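You operate a simulated robot arm through the tools that you are given. There is no shell and no other tool.

Carry out the task below with a simulated robot arm. There is one attempt and no reset: what you move stays moved.

JOB
Run the board to the outfeed stop pin and set up the magnifier over it, ring light on 2.
Fine: raise the stop pin before the belt runs and stop the belt once the board has arrived; the magnifier's cover ends open.

The check looks at the end state, three seconds after you hand in, the way a careful person would. Anything else that was tipped, shoved, dropped, spilled or broken makes it a failure. Lids that push on must go on centred and level and be pressed home; caps that screw on are set level and turned clockwise until they are tight.

ROBOT AND FRAMES
A 6-joint arm with a two-finger gripper, on a carriage that runs on a rail from [544, 1] to [-1596, -2] (x, y) and turns from -179 to 153 degrees about z. Base frame: it is fixed where the carriage stands at the start and does not move with it; the origin is on the floor, on the carriage's upright axis, x ahead of it, y to its left, z up. Lengths are in mm, angles in degrees, forces in N, time in s.
It reaches about 1366 mm from its shoulder. Its first joint turns from -115.0 to 115.0 degrees. Places, roughly: circuit board [1250, -750, 1000]; magnifier [1400, -500, 1100]; magnifier cover [1400, -500, 1200]; outfeed conveyor [1100, -600, 500]; outfeed conveyor button [1000, -200, 900]; outfeed conveyor hand wheel [900, -700, 700]; outfeed conveyor stop lever [1000, -300, 800]; ring light knob [900, -500, 700]; swing lamp [1400, -500, 1300]; yellow button of the lamp [1400, -400, 1400]. Payload 3.43 kg.
Tool frame: the origin (TCP) lies between the finger pads and is the grasp point; the fingertips stand 30 mm ahead of it; z points along the fingers, y is the line along which they close. The gripper opens to 104 mm; its body begins 57 mm behind the TCP.
Orientation is that of the tool frame in the base frame, as a unit quaternion [x, y, z, w]. With the fingers straight down and closing along the base's y, the tool's x points along the base's -x, its y along +y and its z along -z.

CONTROLS
- The arm moves only by the tool arm_command. Its argument "plan" is a list that holds one entry, the list of rows, each a list of 7 numbers: the shift along the tool's x, y, z in units of 300 mm (1.0 is 300 mm), then the turn, a rotation vector about the tool's x, y, z in units of 90 degrees (1.0 is 90 degrees), then the gripper command, from -1 (fully open) to 1 (shut), values between in proportion. In form: [[[dx, dy, dz, rx, ry, rz, grip], ...]]. A call has 1 to 20 rows; each row is the pose to reach, as a shift and turn from the pose commanded when the call began, along the tool's axes at that moment. A call with a number of a shift or a turn outside -1 to 1 is refused whole. Each row takes 0.2 s and may step no farther than 50 mm and 8.6 degrees from the row before; otherwise, or with a gripper value out of range, the whole call is refused. Where a pose cannot be reached the arm comes as near as it can. A force on the tool above 40 N (or 10 N above the force at the start of the call, whichever is more), or a blocked arm, ends the call early, and 0.2 s more pass. The fingers move at their own pace (about 72 mm/s each) and stop on an object; they squeeze with about 24 N. The grip force told is the motor's: it shows also when the fingers shut on nothing. Time passes only in rows, and 0.2 s behind the last, so rows that repeat a pose let the fingers close. The reply holds the time, the measured pose of the TCP, the force on the tool along the base axes, the opening and the grip force, in the units named above and with some noise, with the torque about the TCP (base axes, N m) and any sound that the robot's microphone picked up, and new pictures: "show" is both (left out), scene, wrist or none.
- Cameras (640 x 400 px; columns grow to the right, rows downward): "scene" is now at [24.6, 152.8, 1834.9]; the picture's right is [-0.43, -0.90, -0.00], its down [-0.55, 0.26, -0.80] and it looks along [0.72, -0.34, -0.60] (base axes); focal length 280 px, centre (320, 200). "wrist" rides on the gripper at [67, 18, -90] in the tool frame; the picture's right is [-0.25, 0.97, 0.00], its down [-0.73, -0.19, -0.66] and it looks along [-0.64, -0.17, 0.75] (tool axes); focal length 218 px, centre (320, 200). There is no depth. A picture from a camera that has moved, and an enlarged one, comes with that camera's place and axes in the base frame and with its lens. The place of the scene camera against the robot may be out by one fixed shift of up to 25 mm in any direction.
- lift_body(by): slides the trunk up (or, below 0, down) by that many mm; the arm and the scene camera ride with it, the base frame stays. It gives what a move gives, with no picture.
- drive_base(legs): drives the robot by 1 to 6 legs, each [ahead, left, turn to the left] in mm, mm and degrees, along the robot's own axes; the way and the turn of a leg run together, so that a leg with both is an arc; at most 1500 mm and 180 degrees a leg. The arm and the cameras ride along, it lands a little off, and it stops where it bumps. It keeps to its track: a leg is cut to what the track allows. It gives what a move gives, and a new picture of the scene camera.
- head_to(pan, tilt): turns the head with the scene camera to pan (to the left, within 155 degrees either way) and tilt (down, from -29 to 69), counted from straight ahead of the robot. It gives what a move gives, and a new picture of the scene camera.
- inspect(camera, box): a new picture of the part [left, top, right, bottom] of that camera's present view, enlarged. It takes no simulated time.
- job_done(): hands the job in; it is judged then, once.

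Nothing tells you exact positions but the pictures and the camera data. Unless the task says otherwise, let go and move clear before handing in.

The tools are called after "Request:" as a command line: name --argument value ..., lists and objects as JSON in quotes. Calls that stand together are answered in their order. arm_command: Moves the arm, as the interface text tells. Its arguments: {"type":"object","properties":{"plan":{"type":"array","items":{"type":"array","items":{"type":"array","items":{"type":"number"}}}},"show":{"type":"string","enum":["both","scene","wrist","none"]}},"required":["plan"]} The other tools are called the same way: lift_body (by) moves the trunk up or down; drive_base (legs) drives the base; head_to (pan, tilt) turns the head that bears the scene camera; inspect (camera, box) takes an enlarged picture of a part of a camera's view; job_done () hands the job in.

At the start:

```text
time: 0.0
ee_pos: [993.6, 0.2, 1007.0]
ee_rot: [0.802, -0.597, 0.0, 0.0]
force: [-2.5, 0.4, 0.2]
torque: [0.05, -0.14, 0.01]
grip_width: 102.6
grasp_force: 0.1
trunk travel left (down, up): [-875.0, 115.0]
robot x, y, heading: [2.1, -1.3, -0.2]
head pan, tilt (commanded): [-25.4, 37.2]
```

scene: 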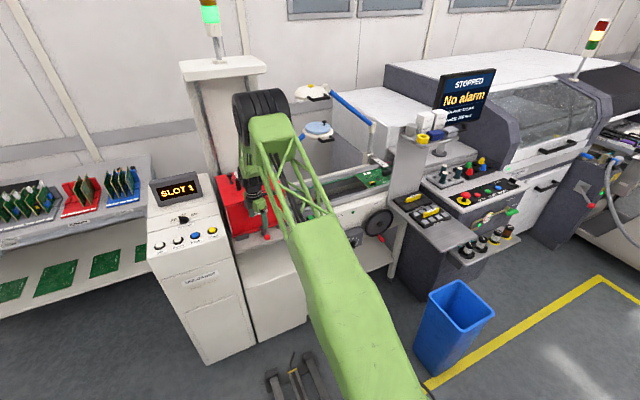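
wrist: 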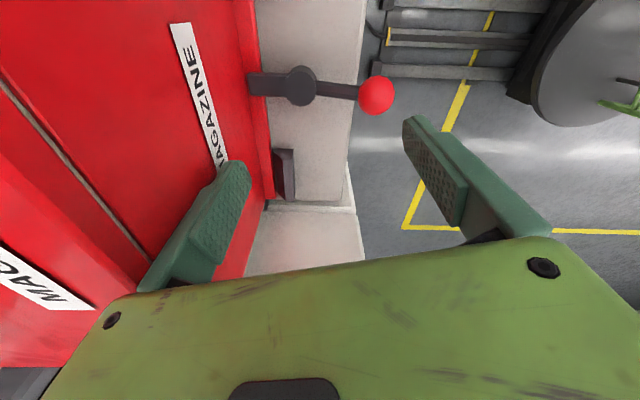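

I see a line of machines with an outfeed conveyor behind the arm, a red magazine unit near the gripper, and a magnifier/lamp above the conveyor. I'll zoom in to find the button, lever, knob, board, and lamp before moving.

Request:
inspect --camera "scene" --box '[270, 70, 430, 170]'

Request:
inspect --camera "scene" --box '[270, 150, 430, 250]'

Request:
inspect --camera "scene" --box '[380, 60, 540, 260]'

Request:
inspect --camera "wrist" --box '[200, 0, 640, 260]'

```text
4.00 times, centred on (350, 120) of scene
camera zoom: at [24.6, 152.8, 1834.9], right [-0.43, -0.9, 0.0], down [-0.55, 0.26, -0.8], along [0.72, -0.34, -0.6], focal length 1122 px, centre (200, 520)
```

zoom: 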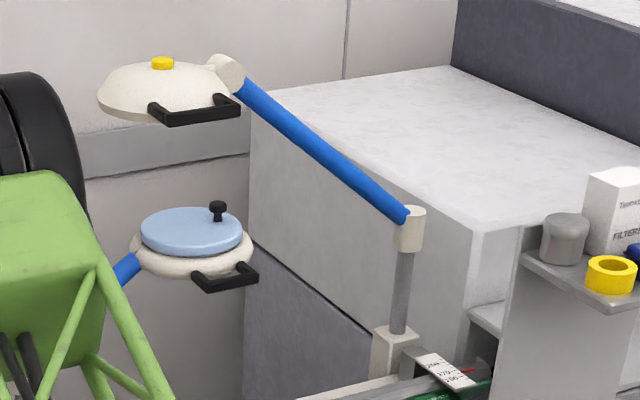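

```text
4.00 times, centred on (350, 200) of scene
camera zoom: at [24.6, 152.8, 1834.9], right [-0.43, -0.9, 0.0], down [-0.55, 0.26, -0.8], along [0.72, -0.34, -0.6], focal length 1122 px, centre (200, 200)
```

zoom: 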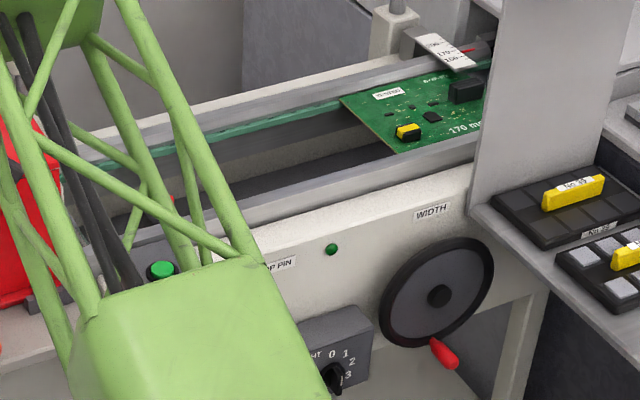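

```text
2.00 times, centred on (460, 160) of scene
camera zoom: at [24.6, 152.8, 1834.9], right [-0.43, -0.9, 0.0], down [-0.55, 0.26, -0.8], along [0.72, -0.34, -0.6], focal length 561 px, centre (40, 280)
```

zoom: 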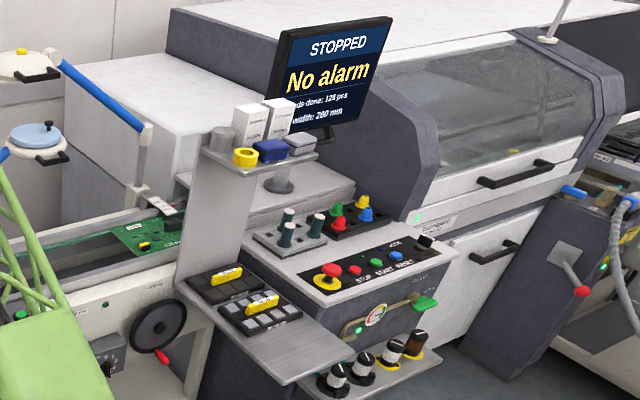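

```text
1.45 times, centred on (420, 130) of wrist
camera zoom: at [997.4, -69.5, 1096.7], right [-1.0, -0.04, 0.0], down [-0.03, 0.75, 0.66], along [-0.02, 0.66, -0.75], focal length 318 px, centre (174, 302)
```

zoom: 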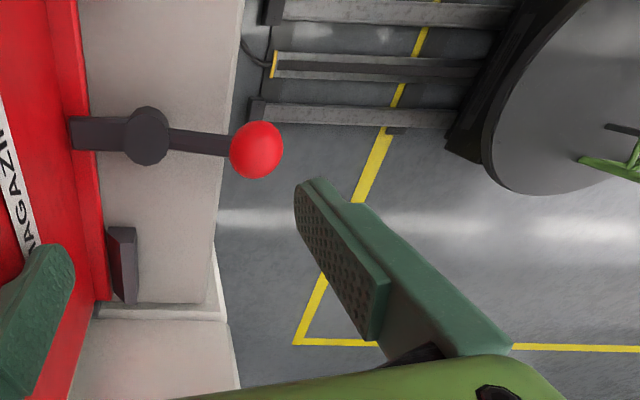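

The arm hides the stop lever, conveyor button and knob, so I can't locate them well yet. I'll raise the gripper straight up first, so it clears the red magazine, and then back off for a better look.

Request:
arm_command --plan '[[[0, 0, -0.16, 0, 0, 0, -1], [0, 0, -0.32, 0, 0, 0, -1], [0, 0, -0.48, 0, 0, 0, -1], [0, 0, -0.64, 0, 0, 0, -1], [0, 0, -0.8, 0, 0, 0, -1]]]' --show "none"

```text
time: 1.2
ee_pos: [993.7, 0.3, 1247.5]
ee_rot: [0.802, -0.597, 0.0, 0.0]
force: [0.8, 0.4, -0.4]
torque: [0.03, 0.01, -0.04]
grip_width: 104.0
grasp_force: 0.0
trunk travel left (down, up): [-875.0, 115.0]
robot x, y, heading: [2.2, 0.2, 0.1]
head pan, tilt (commanded): [-25.4, 37.2]
```

The gripper is now at z≈1247, clear of the magazine. I'll drive the carriage back 500 mm to see the conveyor front.

Request:
drive_base --legs '[[-500, 0, 0]]'

```text
time: 4.3
ee_pos: [493.6, -2.7, 1245.4]
ee_rot: [0.802, -0.597, 0.0, 0.0]
force: [-0.3, -0.6, -0.4]
torque: [0.04, -0.06, 0.01]
grip_width: 103.8
grasp_force: 0.1
trunk travel left (down, up): [-875.0, 115.0]
robot x, y, heading: [-498.3, -2.7, -0.2]
head pan, tilt (commanded): [-25.4, 37.2]
camera scene: at [-476.5, 152.1, 1835.0], right [-0.43, -0.9, 0.0], down [-0.54, 0.26, -0.8], along [0.72, -0.34, -0.6], focal length 280 px, centre (320, 200)
```

scene: 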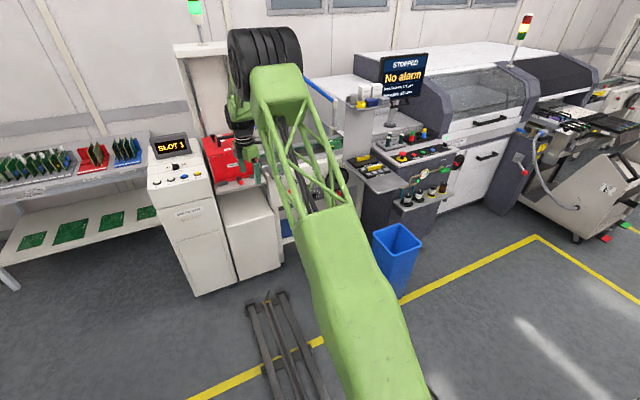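

The arm still hides the conveyor, so I'll turn the carriage left to swing it aside in free space, then pan the head right to look at the conveyor.

Request:
drive_base --legs '[[0, 0, 50]]'

Request:
head_to --pan -78 --tilt 28

```text
time: 6.9
ee_pos: [149.2, 752.2, 1245.7]
ee_rot: [0.978, -0.209, 0.0, 0.0]
force: [0.5, 0.6, -0.4]
torque: [0.03, -0.01, -0.01]
grip_width: 104.1
grasp_force: 0.1
trunk travel left (down, up): [-875.0, 115.0]
robot x, y, heading: [-500.7, -3.0, 49.0]
head pan, tilt (commanded): [-25.4, 37.2]
camera scene: at [-602.2, 111.6, 1834.9], right [0.4, -0.92, 0.0], down [-0.55, -0.24, -0.8], along [0.73, 0.32, -0.6], focal length 280 px, centre (320, 200)
```

scene: 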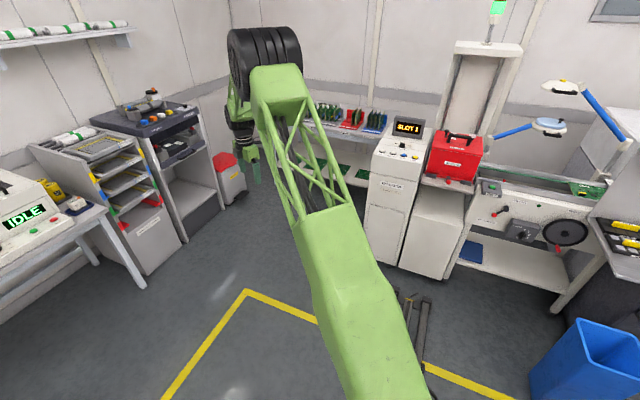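

```text
time: 8.1
ee_pos: [147.9, 753.5, 1246.2]
ee_rot: [0.978, -0.208, 0.0, 0.0]
force: [0.0, -0.2, -0.4]
torque: [0.03, -0.02, -0.02]
grip_width: 104.1
grasp_force: 0.0
trunk travel left (down, up): [-875.0, 115.0]
robot x, y, heading: [-501.4, -3.1, 49.2]
head pan, tilt (commanded): [-78.0, 28.0]
camera scene: at [-601.6, 32.6, 1849.2], right [-0.48, -0.88, 0.0], down [-0.41, 0.23, -0.88], along [0.77, -0.42, -0.47], focal length 280 px, centre (320, 200)
```

scene: 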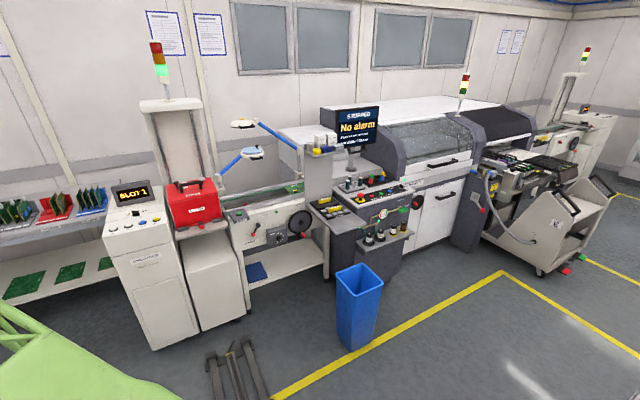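

Now the conveyor is visible. I'll zoom in on its controls, the magnifier and the lamp.

Request:
inspect --camera "scene" --box '[210, 110, 338, 190]'

Request:
inspect --camera "scene" --box '[215, 180, 343, 260]'

```text
5.00 times, centred on (274, 150) of scene
camera zoom: at [-601.6, 32.6, 1849.2], right [-0.48, -0.88, 0.0], down [-0.41, 0.23, -0.88], along [0.77, -0.42, -0.47], focal length 1402 px, centre (550, 450)
```

zoom: 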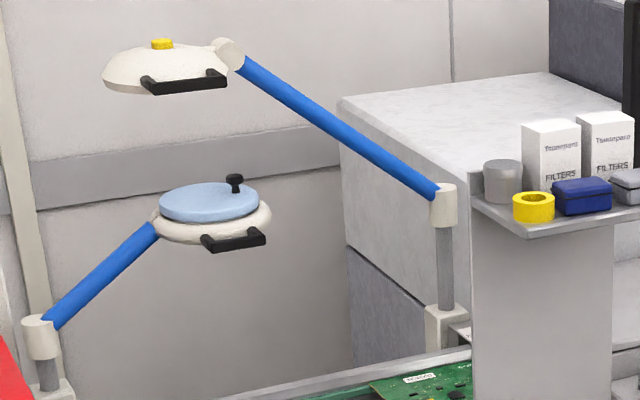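

```text
5.00 times, centred on (279, 220) of scene
camera zoom: at [-601.6, 32.6, 1849.2], right [-0.48, -0.88, 0.0], down [-0.41, 0.23, -0.88], along [0.77, -0.42, -0.47], focal length 1402 px, centre (525, 100)
```

zoom: 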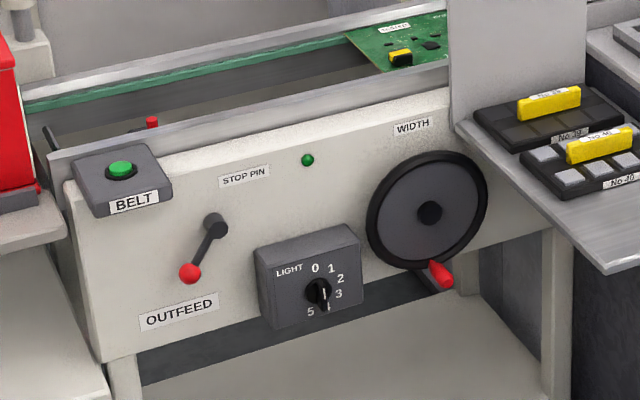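

I can see the BELT button, STOP PIN lever, LIGHT knob and WIDTH wheel. I need a closer view of the width scale, knob pointer and board, so I'll drive the carriage forward along the rail with the arm still turned aside.

Request:
drive_base --legs '[[327, -378, 0]]'

Request:
head_to --pan -80 --tilt 38

```text
time: 11.1
ee_pos: [647.7, 757.7, 1245.1]
ee_rot: [0.979, -0.205, 0.0, 0.0]
force: [0.3, -0.3, -0.5]
torque: [0.04, 0.05, 0.02]
grip_width: 104.0
grasp_force: 0.0
trunk travel left (down, up): [-875.0, 115.0]
robot x, y, heading: [4.5, -2.1, 49.7]
head pan, tilt (commanded): [-78.0, 28.0]
camera scene: at [-96.6, 32.5, 1849.2], right [-0.47, -0.88, 0.0], down [-0.41, 0.22, -0.88], along [0.78, -0.42, -0.47], focal length 280 px, centre (320, 200)
```

scene: 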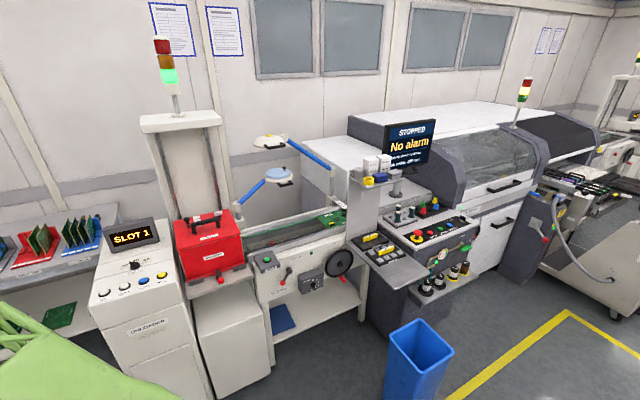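

```text
time: 11.8
ee_pos: [647.3, 758.4, 1245.2]
ee_rot: [0.979, -0.205, 0.0, 0.0]
force: [0.0, 0.1, -0.6]
torque: [0.02, 0.0, 0.02]
grip_width: 104.1
grasp_force: 0.0
trunk travel left (down, up): [-875.0, 115.0]
robot x, y, heading: [4.5, 2.9, 50.0]
head pan, tilt (commanded): [-80.0, 38.0]
camera scene: at [-102.6, 32.1, 1833.7], right [-0.51, -0.86, 0.0], down [-0.53, 0.31, -0.79], along [0.68, -0.4, -0.62], focal length 280 px, centre (320, 200)
```

scene: 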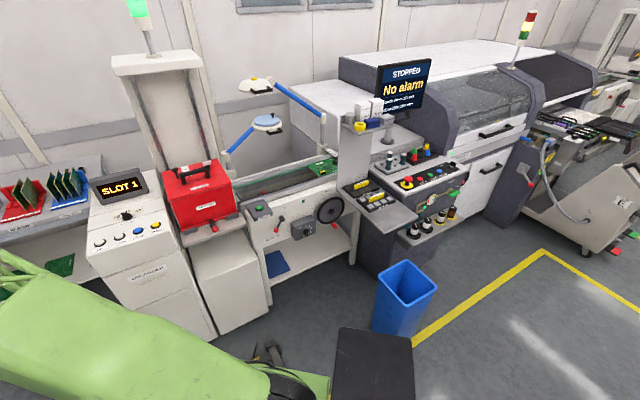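

Closer view now. Zooming on the conveyor details.

Request:
inspect --camera "scene" --box '[216, 65, 344, 145]'

Request:
inspect --camera "scene" --box '[236, 145, 364, 225]'

Request:
inspect --camera "scene" --box '[284, 135, 348, 175]'

Request:
inspect --camera "scene" --box '[236, 190, 364, 270]'

```text
5.00 times, centred on (280, 105) of scene
camera zoom: at [-102.6, 32.1, 1833.7], right [-0.51, -0.86, 0.0], down [-0.53, 0.31, -0.79], along [0.68, -0.4, -0.62], focal length 1402 px, centre (520, 675)
```

zoom: 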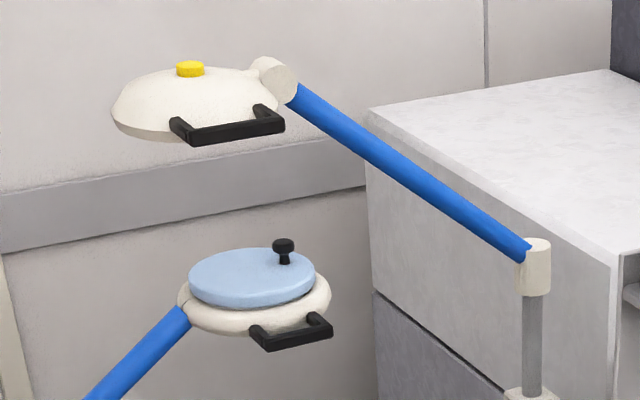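

```text
5.00 times, centred on (300, 185) of scene
camera zoom: at [-102.6, 32.1, 1833.7], right [-0.51, -0.86, 0.0], down [-0.53, 0.31, -0.79], along [0.68, -0.4, -0.62], focal length 1402 px, centre (420, 275)
```

zoom: 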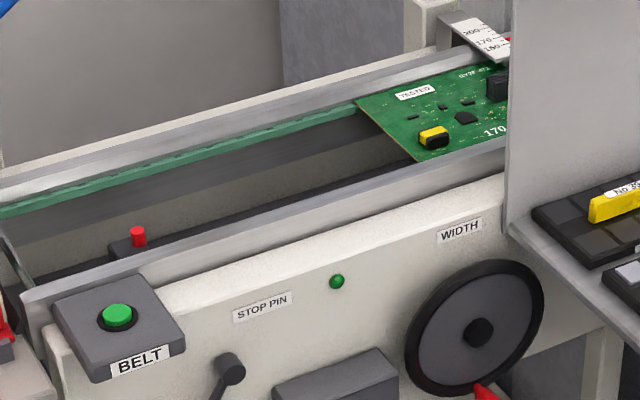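

```text
10.00 times, centred on (316, 155) of scene
camera zoom: at [-102.6, 32.1, 1833.7], right [-0.51, -0.86, 0.0], down [-0.53, 0.31, -0.79], along [0.68, -0.4, -0.62], focal length 2805 px, centre (360, 650)
```

zoom: 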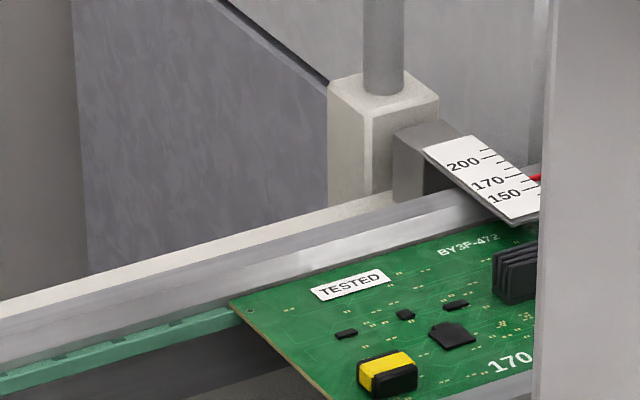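

```text
5.00 times, centred on (300, 230) of scene
camera zoom: at [-102.6, 32.1, 1833.7], right [-0.51, -0.86, 0.0], down [-0.53, 0.31, -0.79], along [0.68, -0.4, -0.62], focal length 1402 px, centre (420, 50)
```

zoom: 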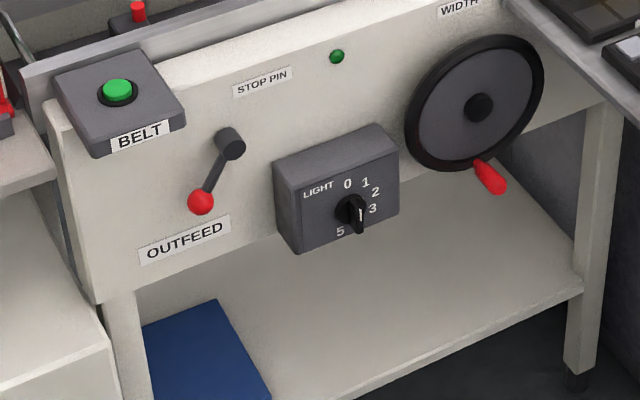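

Request:
inspect --camera "scene" --box '[288, 215, 320, 235]'

Request:
inspect --camera "scene" --box '[252, 178, 284, 198]'

Request:
inspect --camera "scene" --box '[322, 142, 346, 157]'

```text
16.00 times, centred on (304, 225) of scene
camera zoom: at [-102.6, 32.1, 1833.7], right [-0.51, -0.86, 0.0], down [-0.53, 0.31, -0.79], along [0.68, -0.4, -0.62], focal length 4488 px, centre (576, -200)
```

zoom: 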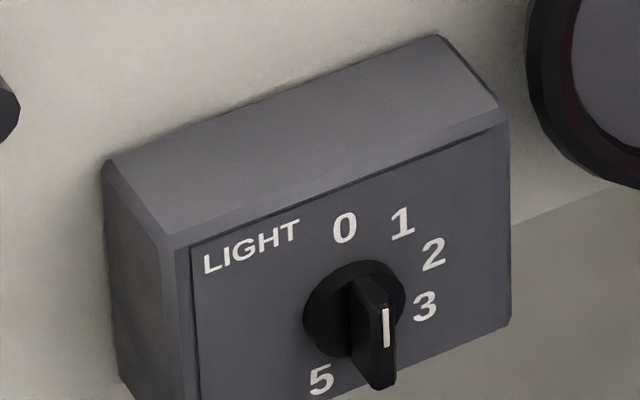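

```text
16.00 times, centred on (268, 188) of scene
camera zoom: at [-102.6, 32.1, 1833.7], right [-0.51, -0.86, 0.0], down [-0.53, 0.31, -0.79], along [0.68, -0.4, -0.62], focal length 4488 px, centre (1152, 392)
```

zoom: 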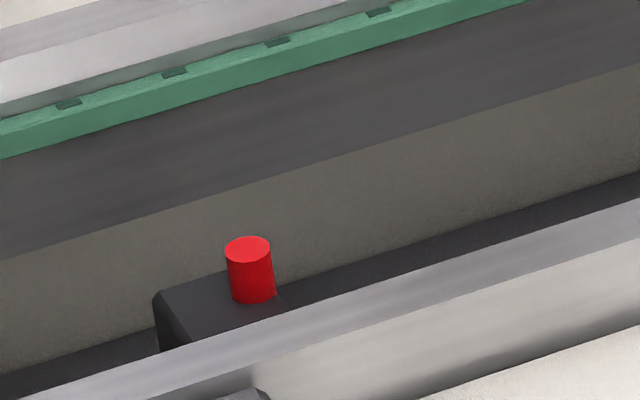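

```text
16.00 times, centred on (334, 150) of scene
camera zoom: at [-102.6, 32.1, 1833.7], right [-0.51, -0.86, 0.0], down [-0.53, 0.31, -0.79], along [0.68, -0.4, -0.62], focal length 4488 px, centre (96, 1008)
```

zoom: 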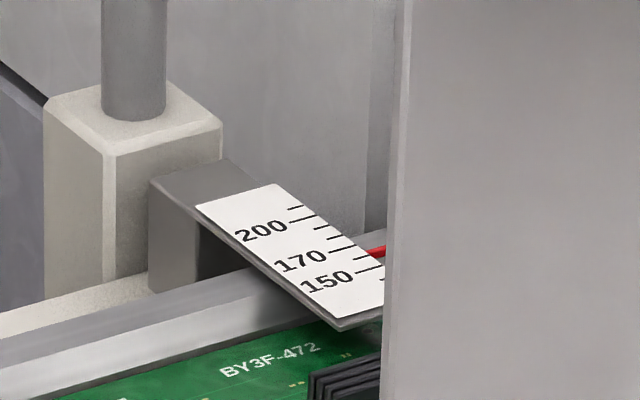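

Request:
inspect --camera "scene" --box '[374, 55, 438, 120]'

Request:
inspect --camera "scene" --box '[216, 140, 296, 190]'

```text
6.15 times, centred on (406, 88) of scene
camera zoom: at [-102.6, 32.1, 1833.7], right [-0.51, -0.86, 0.0], down [-0.53, 0.31, -0.79], along [0.68, -0.4, -0.62], focal length 1726 px, centre (-209, 892)
```

zoom: 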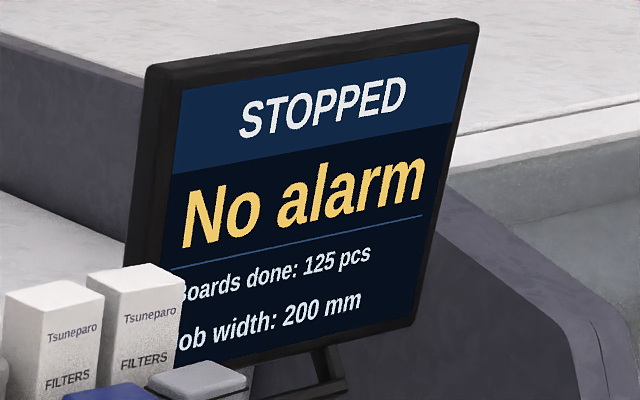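

```text
8.00 times, centred on (256, 165) of scene
camera zoom: at [-102.6, 32.1, 1833.7], right [-0.51, -0.86, 0.0], down [-0.53, 0.31, -0.79], along [0.68, -0.4, -0.62], focal length 2244 px, centre (832, 480)
```

zoom: 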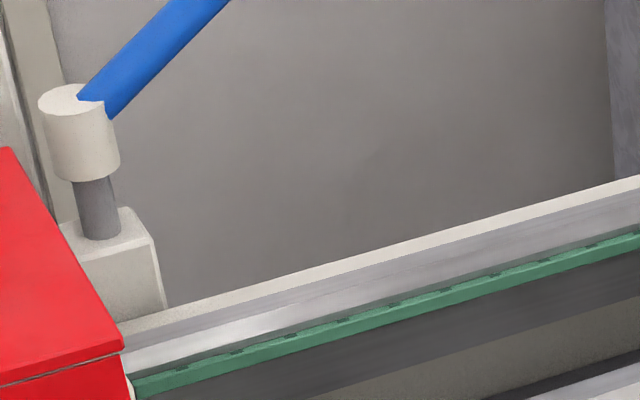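

I can read the layout now: the LIGHT knob points at 4 with 40° steps, the board is marked 170 mm, and the stop pin sits low near the outfeed end. I'll back off again and turn the carriage toward the conveyor, so I can get the gripper ready in free space.

Request:
drive_base --legs '[[-323, 382, 0], [0, 0, -70]]'

Request:
head_to --pan -15 --tilt 35

```text
time: 17.8
ee_pos: [438.4, -347.8, 1246.0]
ee_rot: [-0.684, 0.73, 0.001, 0.0]
force: [0.7, 0.0, -0.4]
torque: [0.01, 0.0, 0.04]
grip_width: 104.1
grasp_force: 0.1
trunk travel left (down, up): [-875.0, 115.0]
robot x, y, heading: [-487.8, -0.5, -20.6]
head pan, tilt (commanded): [-80.0, 38.0]
camera scene: at [-491.3, 113.1, 1833.7], right [-0.98, 0.18, 0.0], down [0.11, 0.61, -0.79], along [-0.14, -0.77, -0.62], focal length 280 px, centre (320, 200)
```

scene: 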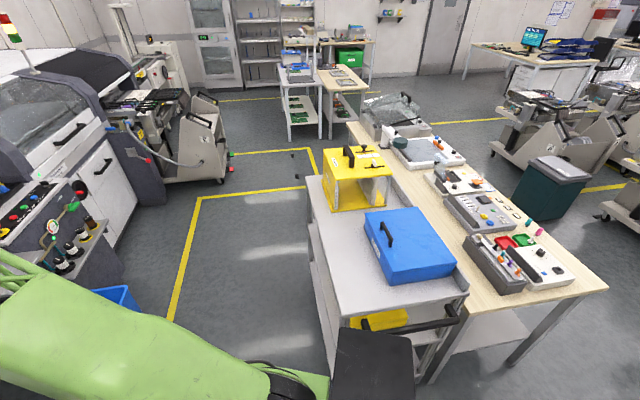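

```text
time: 19.1
ee_pos: [438.6, -348.2, 1246.3]
ee_rot: [-0.684, 0.73, 0.0, 0.0]
force: [0.7, 0.2, -0.3]
torque: [-0.03, 0.0, 0.0]
grip_width: 104.2
grasp_force: 0.1
trunk travel left (down, up): [-875.0, 115.0]
robot x, y, heading: [-492.4, -3.3, -20.5]
head pan, tilt (commanded): [-15.0, 35.0]
camera scene: at [-404.0, 147.0, 1838.2], right [-0.58, -0.81, 0.0], down [-0.47, 0.33, -0.82], along [0.67, -0.48, -0.57], focal length 280 px, centre (320, 200)
```

scene: 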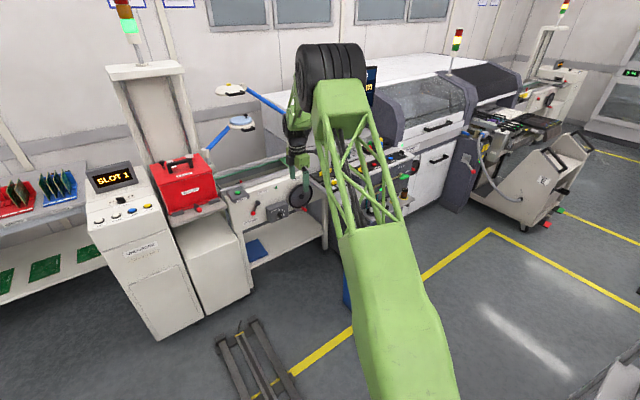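

The arm and conveyor are both in view, with the gripper in free space at about [438, -348, 1246]. I'll turn the fingers to point horizontally along +x with the wrist camera above, so I can work on the front panel.

Request:
arm_command --plan '[[[0.002, 0.029, 0.051, 0.0501, 0.0469, -0.0501, -1], [0.004, 0.057, 0.1025, 0.1001, 0.0938, -0.1001, -1], [0.006, 0.086, 0.154, 0.1502, 0.1408, -0.1502, -1], [0.0075, 0.115, 0.205, 0.2003, 0.1877, -0.2003, -1], [0.009, 0.143, 0.256, 0.2503, 0.2346, -0.2503, -1], [0.011, 0.172, 0.3075, 0.3004, 0.2815, -0.3004, -1], [0.013, 0.201, 0.359, 0.3504, 0.3284, -0.3504, -1], [0.015, 0.23, 0.41, 0.4005, 0.3754, -0.4005, -1], [0.017, 0.258, 0.461, 0.4506, 0.4223, -0.4506, -1], [0.019, 0.287, 0.5125, 0.5006, 0.4692, -0.5006, -1], [0.021, 0.316, 0.564, 0.5507, 0.5161, -0.5507, -1], [0.0225, 0.344, 0.615, 0.6008, 0.563, -0.6008, -1], [0.024, 0.373, 0.666, 0.6508, 0.61, -0.6508, -1], [0.026, 0.402, 0.7175, 0.7009, 0.6569, -0.7009, -1], [0.028, 0.43, 0.769, 0.7509, 0.7038, -0.7509, -1], [0.03, 0.459, 0.82, 0.801, 0.7507, -0.801, -1]]]'

```text
time: 22.5
ee_pos: [318.0, -100.0, 988.1]
ee_rot: [0.692, -0.102, 0.707, 0.106]
force: [1.5, 2.8, -2.2]
torque: [0.0, -0.07, -0.28]
grip_width: 104.1
grasp_force: 0.1
out of reach, approached as far as the arm can: row 5, 6, 7, 8, 9, 10, 11, 12, 13, 14, 15, 16
trunk travel left (down, up): [-875.0, 115.0]
robot x, y, heading: [-492.5, -1.3, -20.6]
head pan, tilt (commanded): [-15.0, 35.0]
camera scene: at [-398.5, 152.6, 1837.0], right [-0.58, -0.81, 0.0], down [-0.47, 0.33, -0.82], along [0.67, -0.48, -0.57], focal length 280 px, centre (320, 200)
camera wrist: at [226.4, -90.0, 1053.5], right [-0.28, -0.93, -0.25], down [-0.56, 0.37, -0.74], along [0.78, -0.07, -0.62], focal length 218 px, centre (320, 200)
```

scene: 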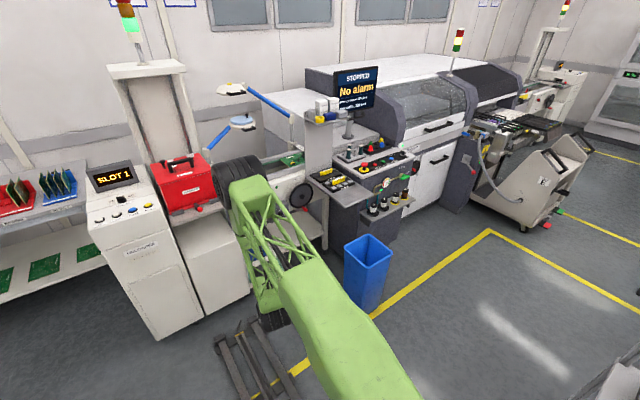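
wrist: 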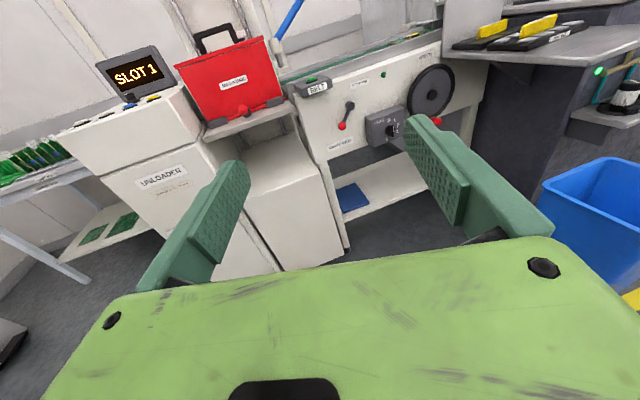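

The fingers now point forward with a yaw of about -17°, and the arm stopped short of the exact pose I asked for. I'll send a zero command to see which pose the arm holds as its reference.

Request:
arm_command --plan '[[[0, 0, 0, 0, 0, 0, -1], [0, 0, 0, 0, 0, 0, -1]]]' --show "none"

Request:
inspect --camera "wrist" --box '[280, 40, 480, 165]'

```text
time: 23.1
ee_pos: [314.5, -105.2, 991.5]
ee_rot: [0.69, -0.105, 0.708, 0.106]
force: [0.8, 1.0, 0.6]
torque: [0.02, -0.02, -0.06]
grip_width: 104.0
grasp_force: 0.0
trunk travel left (down, up): [-875.0, 115.0]
robot x, y, heading: [-494.0, -0.4, -20.6]
head pan, tilt (commanded): [-15.0, 35.0]
```

```text
3.20 times, centred on (380, 102) of wrist
camera zoom: at [223.5, -94.8, 1057.1], right [-0.28, -0.93, -0.25], down [-0.55, 0.37, -0.75], along [0.79, -0.07, -0.62], focal length 698 px, centre (128, 512)
```

zoom: 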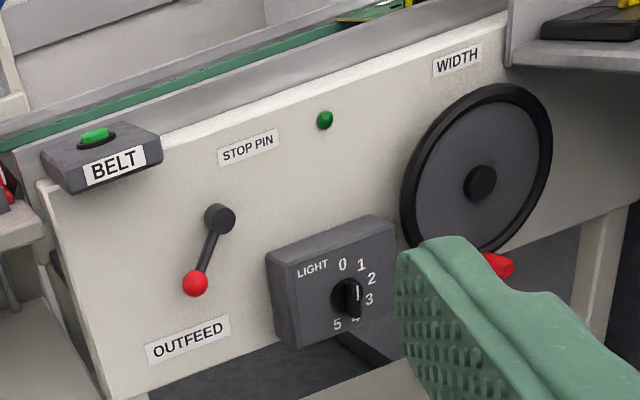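

Triangulating the two cameras puts the stop lever's pivot near [1014, -376, 787], its ball near [1005, -327, 726], the light knob near [974, -508, 653] and the belt button near [1015, -260, 911]. I'll square the fingers to +x while shifting right, to test that the arm can hold that pose.

Request:
arm_command --plan '[[[-0.002, 0.09, 0.086, 0.0315, 0, 0, -1], [-0.004, 0.18, 0.171, 0.063, 0, 0, -1], [-0.006, 0.271, 0.257, 0.0945, 0, 0, -1], [-0.0085, 0.361, 0.342, 0.126, 0, 0, -1], [-0.0105, 0.451, 0.428, 0.1575, 0, 0, -1], [-0.0127, 0.5417, 0.513, 0.189, 0, 0, -1], [-0.0127, 0.5417, 0.513, 0.189, 0, 0, -1]]]'

```text
time: 24.7
ee_pos: [403.3, -103.9, 989.8]
ee_rot: [0.686, -0.106, 0.712, 0.107]
force: [-0.1, -0.1, 0.5]
torque: [0.0, 0.0, 0.0]
grip_width: 104.2
grasp_force: 0.0
out of reach, approached as far as the arm can: row 1, 2, 3, 4, 5, 6, 7
trunk travel left (down, up): [-875.0, 115.0]
robot x, y, heading: [-498.0, -3.6, -20.3]
head pan, tilt (commanded): [-15.0, 35.0]
camera scene: at [-403.9, 147.2, 1838.2], right [-0.58, -0.81, 0.0], down [-0.47, 0.33, -0.82], along [0.67, -0.47, -0.57], focal length 280 px, centre (320, 200)
camera wrist: at [311.7, -92.5, 1053.2], right [-0.28, -0.93, -0.26], down [-0.54, 0.37, -0.75], along [0.79, -0.07, -0.61], focal length 218 px, centre (320, 200)
```

scene: 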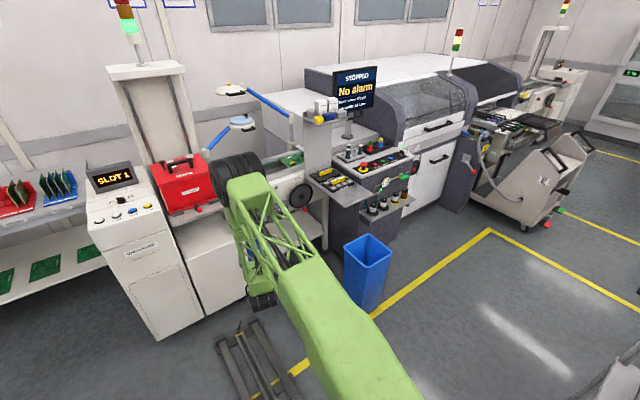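
wrist: 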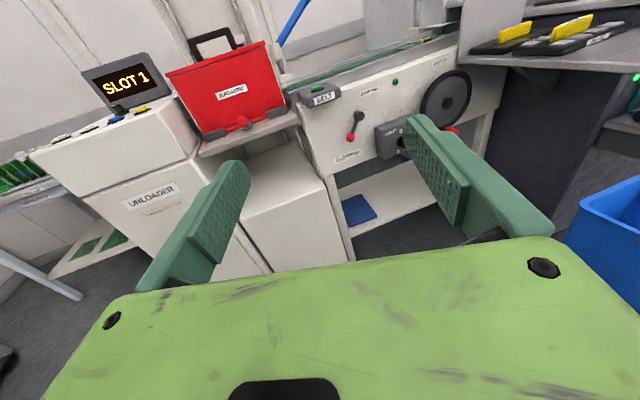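

The arm won't move sideways or take the yaw with the camera on top, so a wrist joint seems to be at its limit. I'll roll the gripper back 90° to its natural roll (camera on the right), where the reach should be freer.

Request:
arm_command --plan '[[[0, 0, 0, 0, 0, 0.09, -1], [0, 0, 0, 0, 0, 0.18, -1], [0, 0, 0, 0, 0, 0.27, -1], [0, 0, 0, 0, 0, 0.36, -1], [0, 0, 0, 0, 0, 0.45, -1], [0, 0, 0, 0, 0, 0.54, -1], [0, 0, 0, 0, 0, 0.63, -1], [0, 0, 0, 0, 0, 0.72, -1], [0, 0, 0, 0, 0, 0.81, -1], [0, 0, 0, 0, 0, 0.9, -1], [0, 0, 0, 0, 0, 1.0, -1]]]' --show "scene"

```text
refused: row 11 steps farther than a row can; nothing moved
```

The last row's turn step was slightly too large and nothing moved. I'll use 12 equal steps instead.

Request:
arm_command --plan '[[[0, 0, 0, 0, 0, 0.0833, -1], [0, 0, 0, 0, 0, 0.1667, -1], [0, 0, 0, 0, 0, 0.25, -1], [0, 0, 0, 0, 0, 0.3333, -1], [0, 0, 0, 0, 0, 0.4167, -1], [0, 0, 0, 0, 0, 0.5, -1], [0, 0, 0, 0, 0, 0.5833, -1], [0, 0, 0, 0, 0, 0.6667, -1], [0, 0, 0, 0, 0, 0.75, -1], [0, 0, 0, 0, 0, 0.8333, -1], [0, 0, 0, 0, 0, 0.9167, -1], [0, 0, 0, 0, 0, 1.0, -1]]]' --show "scene"

```text
time: 27.3
ee_pos: [401.6, -106.1, 986.8]
ee_rot: [0.408, -0.561, 0.581, -0.426]
force: [0.0, 0.2, 0.0]
torque: [0.01, -0.02, 0.01]
grip_width: 104.2
grasp_force: 0.1
trunk travel left (down, up): [-875.0, 115.0]
robot x, y, heading: [-494.0, -0.7, -20.3]
head pan, tilt (commanded): [-15.0, 35.0]
camera scene: at [-403.9, 147.1, 1838.2], right [-0.58, -0.81, 0.0], down [-0.47, 0.33, -0.82], along [0.67, -0.47, -0.57], focal length 280 px, centre (320, 200)
```

scene: 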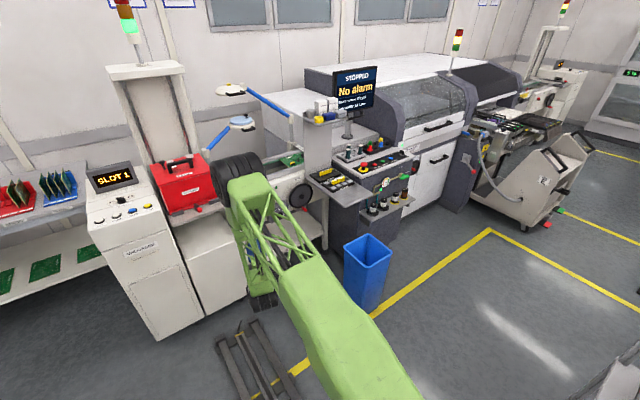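

The roll worked with no reach warning. Now I'll try the yaw to +x plus the shift right and forward again.

Request:
arm_command --plan '[[[0.089, 0.003, 0.087, 0, -0.033, 0.001, -1], [0.178, 0.006, 0.173, 0, -0.066, 0.0025, -1], [0.267, 0.009, 0.26, 0, -0.098, 0.004, -1], [0.356, 0.012, 0.347, -0.001, -0.131, 0.005, -1], [0.445, 0.015, 0.433, -0.001, -0.164, 0.006, -1], [0.534, 0.018, 0.52, -0.001, -0.1965, 0.0075, -1]]]' --show "scene"

```text
time: 28.7
ee_pos: [529.3, -128.6, 986.4]
ee_rot: [0.401, -0.57, 0.58, -0.421]
force: [-0.5, -0.2, 0.6]
torque: [-0.04, 0.01, 0.02]
grip_width: 103.8
grasp_force: 0.0
out of reach, approached as far as the arm can: row 1, 2, 3, 4, 5, 6
trunk travel left (down, up): [-875.0, 115.0]
robot x, y, heading: [-494.8, -0.5, -20.4]
head pan, tilt (commanded): [-15.0, 35.0]
camera scene: at [-403.5, 147.0, 1838.2], right [-0.58, -0.81, 0.0], down [-0.47, 0.33, -0.82], along [0.67, -0.47, -0.57], focal length 280 px, centre (320, 200)
```

scene: 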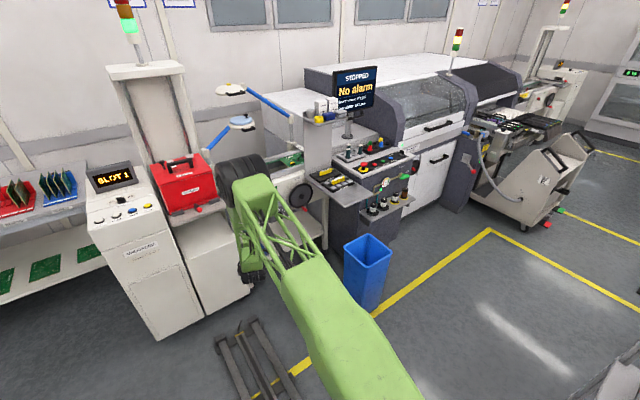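

The same limit remains, so the arm is probably stuck on an awkward wrist branch from the mixed rotation. I'll pitch the fingers back to straight down and then re-approach with a pure pitch.

Request:
arm_command --plan '[[[0.008, -0.029, -0.025, -0.0833, 0, 0, -1], [0.017, -0.057, -0.05, -0.1667, 0, 0, -1], [0.025, -0.086, -0.075, -0.25, 0, 0, -1], [0.033, -0.114, -0.101, -0.3333, 0, 0, -1], [0.042, -0.143, -0.126, -0.4167, 0, 0, -1], [0.05, -0.172, -0.152, -0.5, 0, 0, -1], [0.058, -0.2, -0.177, -0.5833, 0, 0, -1], [0.067, -0.229, -0.202, -0.6667, 0, 0, -1], [0.075, -0.257, -0.227, -0.75, 0, 0, -1], [0.083, -0.286, -0.252, -0.8333, 0, 0, -1], [0.092, -0.315, -0.277, -0.9167, 0, 0, -1], [0.1, -0.343, -0.303, -1.0, 0, 0, -1]]]' --show "scene"

```text
time: 31.5
ee_pos: [455.8, -215.9, 1112.0]
ee_rot: [-0.602, 0.765, -0.215, -0.083]
force: [0.2, -0.2, -1.4]
torque: [-0.02, 0.05, -0.02]
grip_width: 103.8
grasp_force: 0.1
out of reach, approached as far as the arm can: row 9, 10, 11
trunk travel left (down, up): [-875.0, 115.0]
robot x, y, heading: [-491.3, 1.3, -20.4]
head pan, tilt (commanded): [-15.0, 35.0]
stopped in row 12: the arm was blocked; the commanded pose is now the measured one
camera scene: at [-403.9, 146.9, 1838.3], right [-0.58, -0.81, 0.0], down [-0.47, 0.33, -0.82], along [0.67, -0.47, -0.57], focal length 280 px, centre (320, 200)
```

scene: 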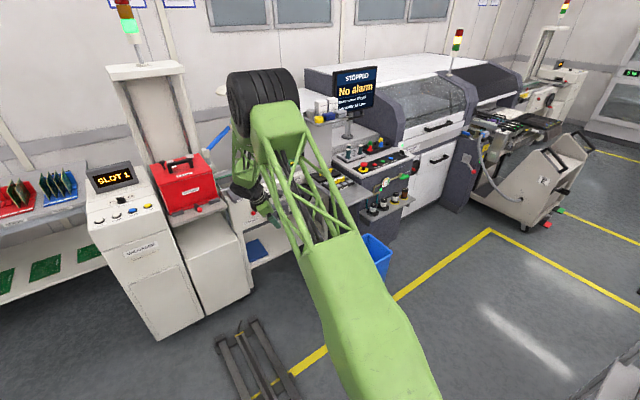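

The arm hit one of its own limits part-way. I'd like to understand its joint layout before moving it again, so I'll look down at the arm with the head camera.

Request:
head_to --pan -10 --tilt 60

Request:
inspect --camera "wrist" --box '[0, 0, 640, 400]'

```text
time: 32.4
ee_pos: [455.1, -217.6, 1111.6]
ee_rot: [-0.601, 0.765, -0.215, -0.083]
force: [1.0, -0.4, 0.4]
torque: [-0.01, 0.02, 0.01]
grip_width: 104.0
grasp_force: 0.1
trunk travel left (down, up): [-875.0, 115.0]
robot x, y, heading: [-489.1, 1.0, -20.3]
head pan, tilt (commanded): [-10.0, 60.0]
camera scene: at [-418.2, 164.4, 1804.0], right [-0.51, -0.86, 0.0], down [-0.75, 0.44, -0.5], along [0.43, -0.25, -0.87], focal length 280 px, centre (320, 200)
```

scene: 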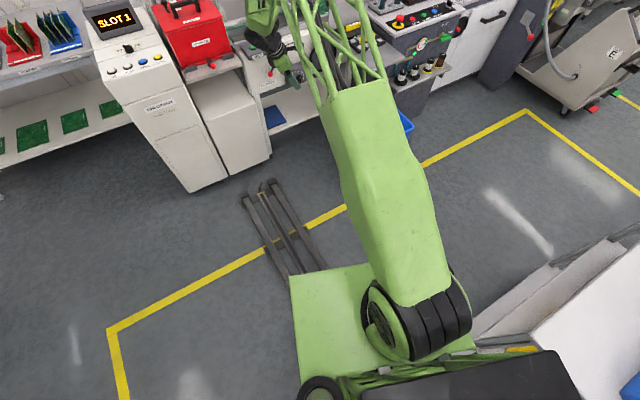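

```text
1.00 times, centred on (320, 200) of wrist (not enlarged: the box is as wide or as high as the picture)
camera zoom: at [410.2, -234.2, 1213.3], right [-0.86, 0.4, -0.32], down [0.29, 0.89, 0.35], along [0.43, 0.21, -0.88], focal length 218 px, centre (320, 200)
```

zoom: 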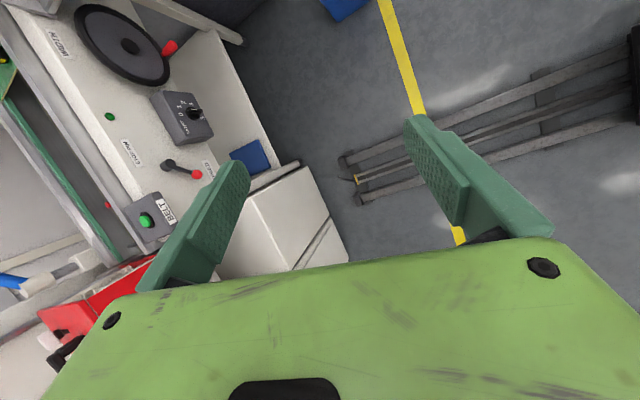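

The shoulder sits near the carriage axis at about z 1250, with one long upper link to the elbow wheel and a short forearm beyond it. I'll return the gripper to its original straight-down pose in the arm's plane, then use a pure in-plane pitch.

Request:
arm_command --plan '[[[0.096, -0.022, -0.037, -0.0214, -0.0445, -0.0182, -1], [0.191, -0.043, -0.074, -0.0429, -0.089, -0.0364, -1], [0.287, -0.065, -0.111, -0.0643, -0.1336, -0.0546, -1], [0.383, -0.087, -0.148, -0.0857, -0.1781, -0.0728, -1], [0.478, -0.108, -0.185, -0.1072, -0.2226, -0.091, -1], [0.574, -0.13, -0.222, -0.1286, -0.2671, -0.1092, -1], [0.574, -0.13, -0.222, -0.1286, -0.2671, -0.1092, -1]]]' --show "scene"

```text
time: 34.0
ee_pos: [437.8, -349.4, 1245.1]
ee_rot: [-0.684, 0.73, 0.0, 0.0]
force: [-0.2, 0.0, -0.9]
torque: [0.01, 0.02, -0.02]
grip_width: 103.9
grasp_force: 0.0
trunk travel left (down, up): [-875.0, 115.0]
robot x, y, heading: [-495.6, -0.8, -20.2]
head pan, tilt (commanded): [-10.0, 60.0]
camera scene: at [-418.3, 164.0, 1804.0], right [-0.51, -0.86, 0.0], down [-0.75, 0.44, -0.5], along [0.43, -0.25, -0.87], focal length 280 px, centre (320, 200)
```

scene: 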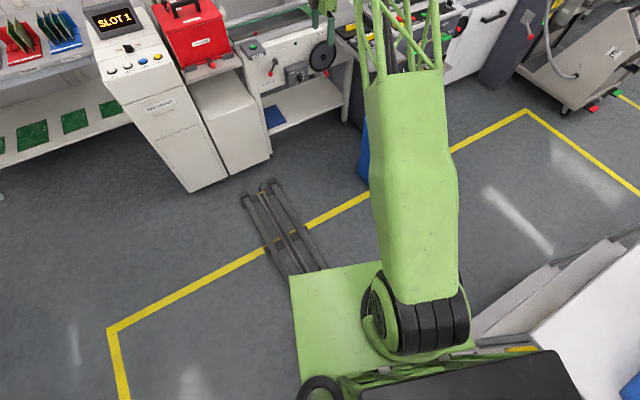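

Back in the original down-pointing pose. Now a pure pitch in the arm's plane, bringing the fingers up to horizontal while advancing and lowering a little.

Request:
arm_command --plan '[[[0.008, -0.027, 0.042, 0.0798, 0.0239, 0, -1], [0.016, -0.053, 0.083, 0.1596, 0.0477, 0, -1], [0.024, -0.08, 0.125, 0.2394, 0.0716, 0, -1], [0.032, -0.106, 0.167, 0.3192, 0.0954, 0, -1], [0.04, -0.133, 0.208, 0.399, 0.1193, 0, -1], [0.048, -0.16, 0.25, 0.4788, 0.1432, 0, -1], [0.056, -0.186, 0.292, 0.5586, 0.167, 0, -1], [0.064, -0.213, 0.333, 0.6384, 0.1909, 0, -1], [0.072, -0.239, 0.375, 0.7182, 0.2147, 0, -1], [0.08, -0.266, 0.417, 0.798, 0.2386, 0, -1], [0.088, -0.292, 0.458, 0.8778, 0.2624, 0, -1], [0.096, -0.319, 0.5, 0.9576, 0.2863, 0, -1]]]' --show "scene"

```text
time: 36.6
ee_pos: [531.2, -382.7, 1096.4]
ee_rot: [0.483, -0.516, 0.634, -0.316]
force: [0.1, -0.2, -0.3]
torque: [0.0, 0.03, -0.02]
grip_width: 103.6
grasp_force: 0.1
trunk travel left (down, up): [-875.0, 115.0]
robot x, y, heading: [-494.6, -1.6, -20.3]
head pan, tilt (commanded): [-10.0, 60.0]
camera scene: at [-418.0, 164.4, 1804.0], right [-0.51, -0.86, 0.0], down [-0.75, 0.44, -0.5], along [0.43, -0.25, -0.87], focal length 280 px, centre (320, 200)
```

scene: 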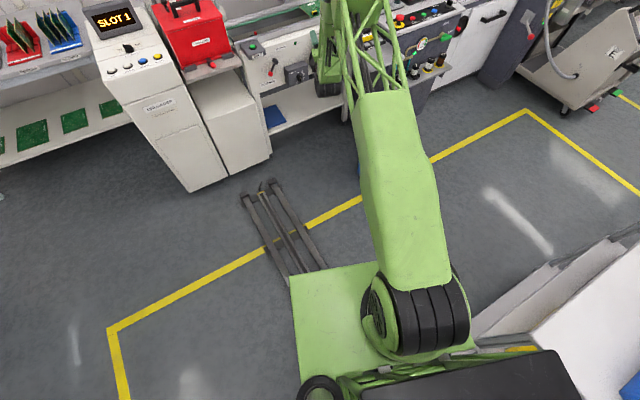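

That pitch worked cleanly. Next I'll yaw the fingers to point exactly along +x, using 4 small steps in place.

Request:
arm_command --plan '[[[0, 0, 0, 0.0162, -0.0544, 0, -1], [0, 0, 0, 0.0324, -0.1087, 0, -1], [0, 0, 0, 0.0486, -0.1631, 0, -1], [0, 0, 0, 0.0648, -0.2174, 0, -1]]]' --show "none"

Request:
head_to --pan -10 --tilt 38

```text
time: 37.6
ee_pos: [531.8, -382.7, 1096.6]
ee_rot: [0.568, -0.421, 0.566, -0.423]
force: [-0.3, -0.2, 0.7]
torque: [0.0, 0.0, 0.01]
grip_width: 103.7
grasp_force: 0.0
trunk travel left (down, up): [-875.0, 115.0]
robot x, y, heading: [-493.0, -2.0, -20.7]
head pan, tilt (commanded): [-10.0, 60.0]
```

```text
time: 38.5
ee_pos: [532.3, -382.9, 1095.3]
ee_rot: [0.567, -0.423, 0.567, -0.422]
force: [0.0, 0.1, 0.1]
torque: [-0.02, 0.01, -0.03]
grip_width: 104.0
grasp_force: 0.1
trunk travel left (down, up): [-875.0, 115.0]
robot x, y, heading: [-495.4, -2.2, -20.4]
head pan, tilt (commanded): [-10.0, 38.0]
camera scene: at [-401.3, 154.4, 1833.6], right [-0.51, -0.86, 0.0], down [-0.53, 0.31, -0.79], along [0.68, -0.4, -0.62], focal length 280 px, centre (320, 200)
```

scene: 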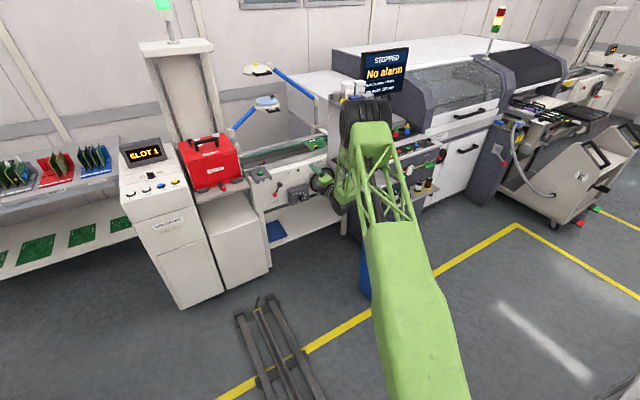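

The fingers point along +x at y -383. I'll lower the trunk so the gripper is at lever height, then drive in part way and look with both cameras.

Request:
lift_body --by -350

Request:
drive_base --legs '[[305, 113, 0]]'

Request:
inspect --camera "wrist" --box '[0, 0, 640, 400]'

```text
time: 41.9
ee_pos: [531.9, -383.3, 746.5]
ee_rot: [0.568, -0.422, 0.567, -0.422]
force: [0.9, -1.0, 0.5]
torque: [0.04, -0.01, -0.03]
grip_width: 104.1
grasp_force: 0.1
trunk travel left (down, up): [-525.0, 465.0]
robot x, y, heading: [-496.4, -3.2, -20.2]
head pan, tilt (commanded): [-10.0, 38.0]
```

```text
time: 44.0
ee_pos: [856.0, -374.2, 745.6]
ee_rot: [0.569, -0.42, 0.565, -0.424]
force: [0.1, 0.4, 0.2]
torque: [-0.01, -0.01, 0.03]
grip_width: 104.3
grasp_force: 0.0
trunk travel left (down, up): [-525.0, 465.0]
robot x, y, heading: [-170.0, 0.7, -20.0]
head pan, tilt (commanded): [-10.0, 38.0]
camera scene: at [-79.8, 155.5, 1483.7], right [-0.5, -0.87, 0.0], down [-0.53, 0.31, -0.79], along [0.68, -0.39, -0.62], focal length 280 px, centre (320, 200)
```

scene: 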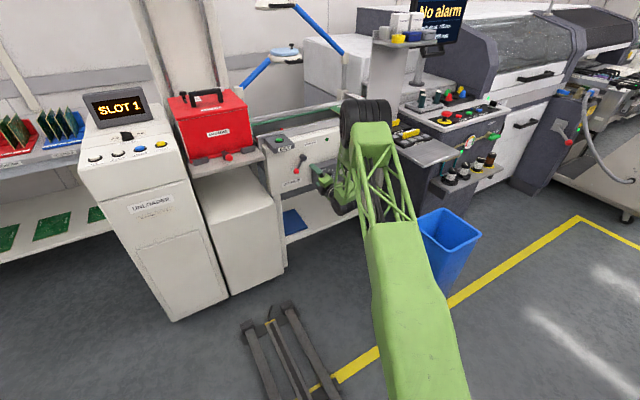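

```text
1.00 times, centred on (320, 200) of wrist (not enlarged: the box is as wide or as high as the picture)
camera zoom: at [769.8, -444.3, 748.9], right [0.0, -0.04, -1.0], down [-0.66, 0.75, -0.03], along [0.75, 0.66, -0.02], focal length 218 px, centre (320, 200)
```

zoom: 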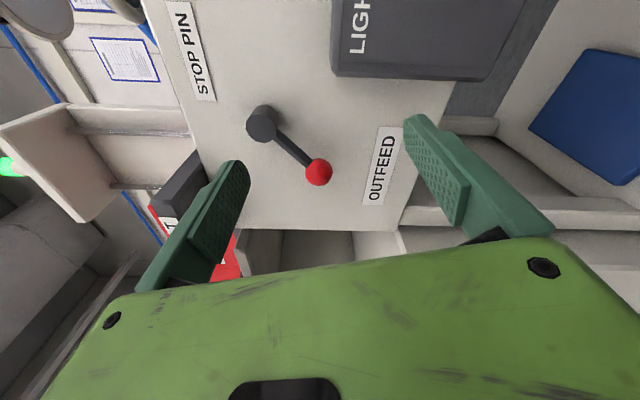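

From two wrist views I get the lever pivot at about [971, -360, 801] and the ball at about [958, -315, 746]. The LIGHT box front is near x=918 and close by on the right. I'll line up on the ball with the fingers closing across the lever.

Request:
arm_command --plan '[[[-0.037, -0.011, 0.03, 0, 0, -0.078, -0.15], [-0.075, -0.022, 0.06, 0, 0, -0.156, -0.15], [-0.112, -0.034, 0.09, 0, 0, -0.233, -0.15], [-0.15, -0.045, 0.12, 0, 0, -0.311, -0.15], [-0.187, -0.056, 0.148, 0, 0, -0.389, -0.15], [-0.187, -0.056, 0.148, 0, 0, -0.389, -0.15]]]' --show "wrist"

```text
time: 45.5
ee_pos: [902.9, -315.7, 747.1]
ee_rot: [0.669, -0.23, 0.667, -0.235]
force: [0.4, 0.5, 0.1]
torque: [-0.02, 0.03, 0.02]
grip_width: 59.6
grasp_force: 0.1
trunk travel left (down, up): [-525.0, 465.0]
robot x, y, heading: [-172.0, -0.1, -20.2]
head pan, tilt (commanded): [-10.0, 38.0]
camera wrist: at [813.5, -371.0, 788.1], right [0.0, -0.6, -0.8], down [-0.66, 0.6, -0.45], along [0.75, 0.53, -0.4], focal length 218 px, centre (320, 200)
```

wrist: 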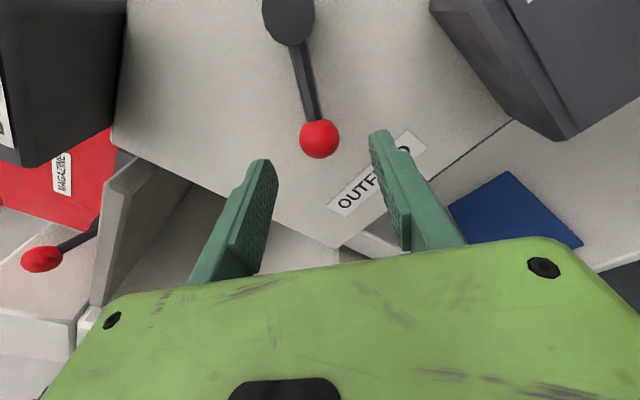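

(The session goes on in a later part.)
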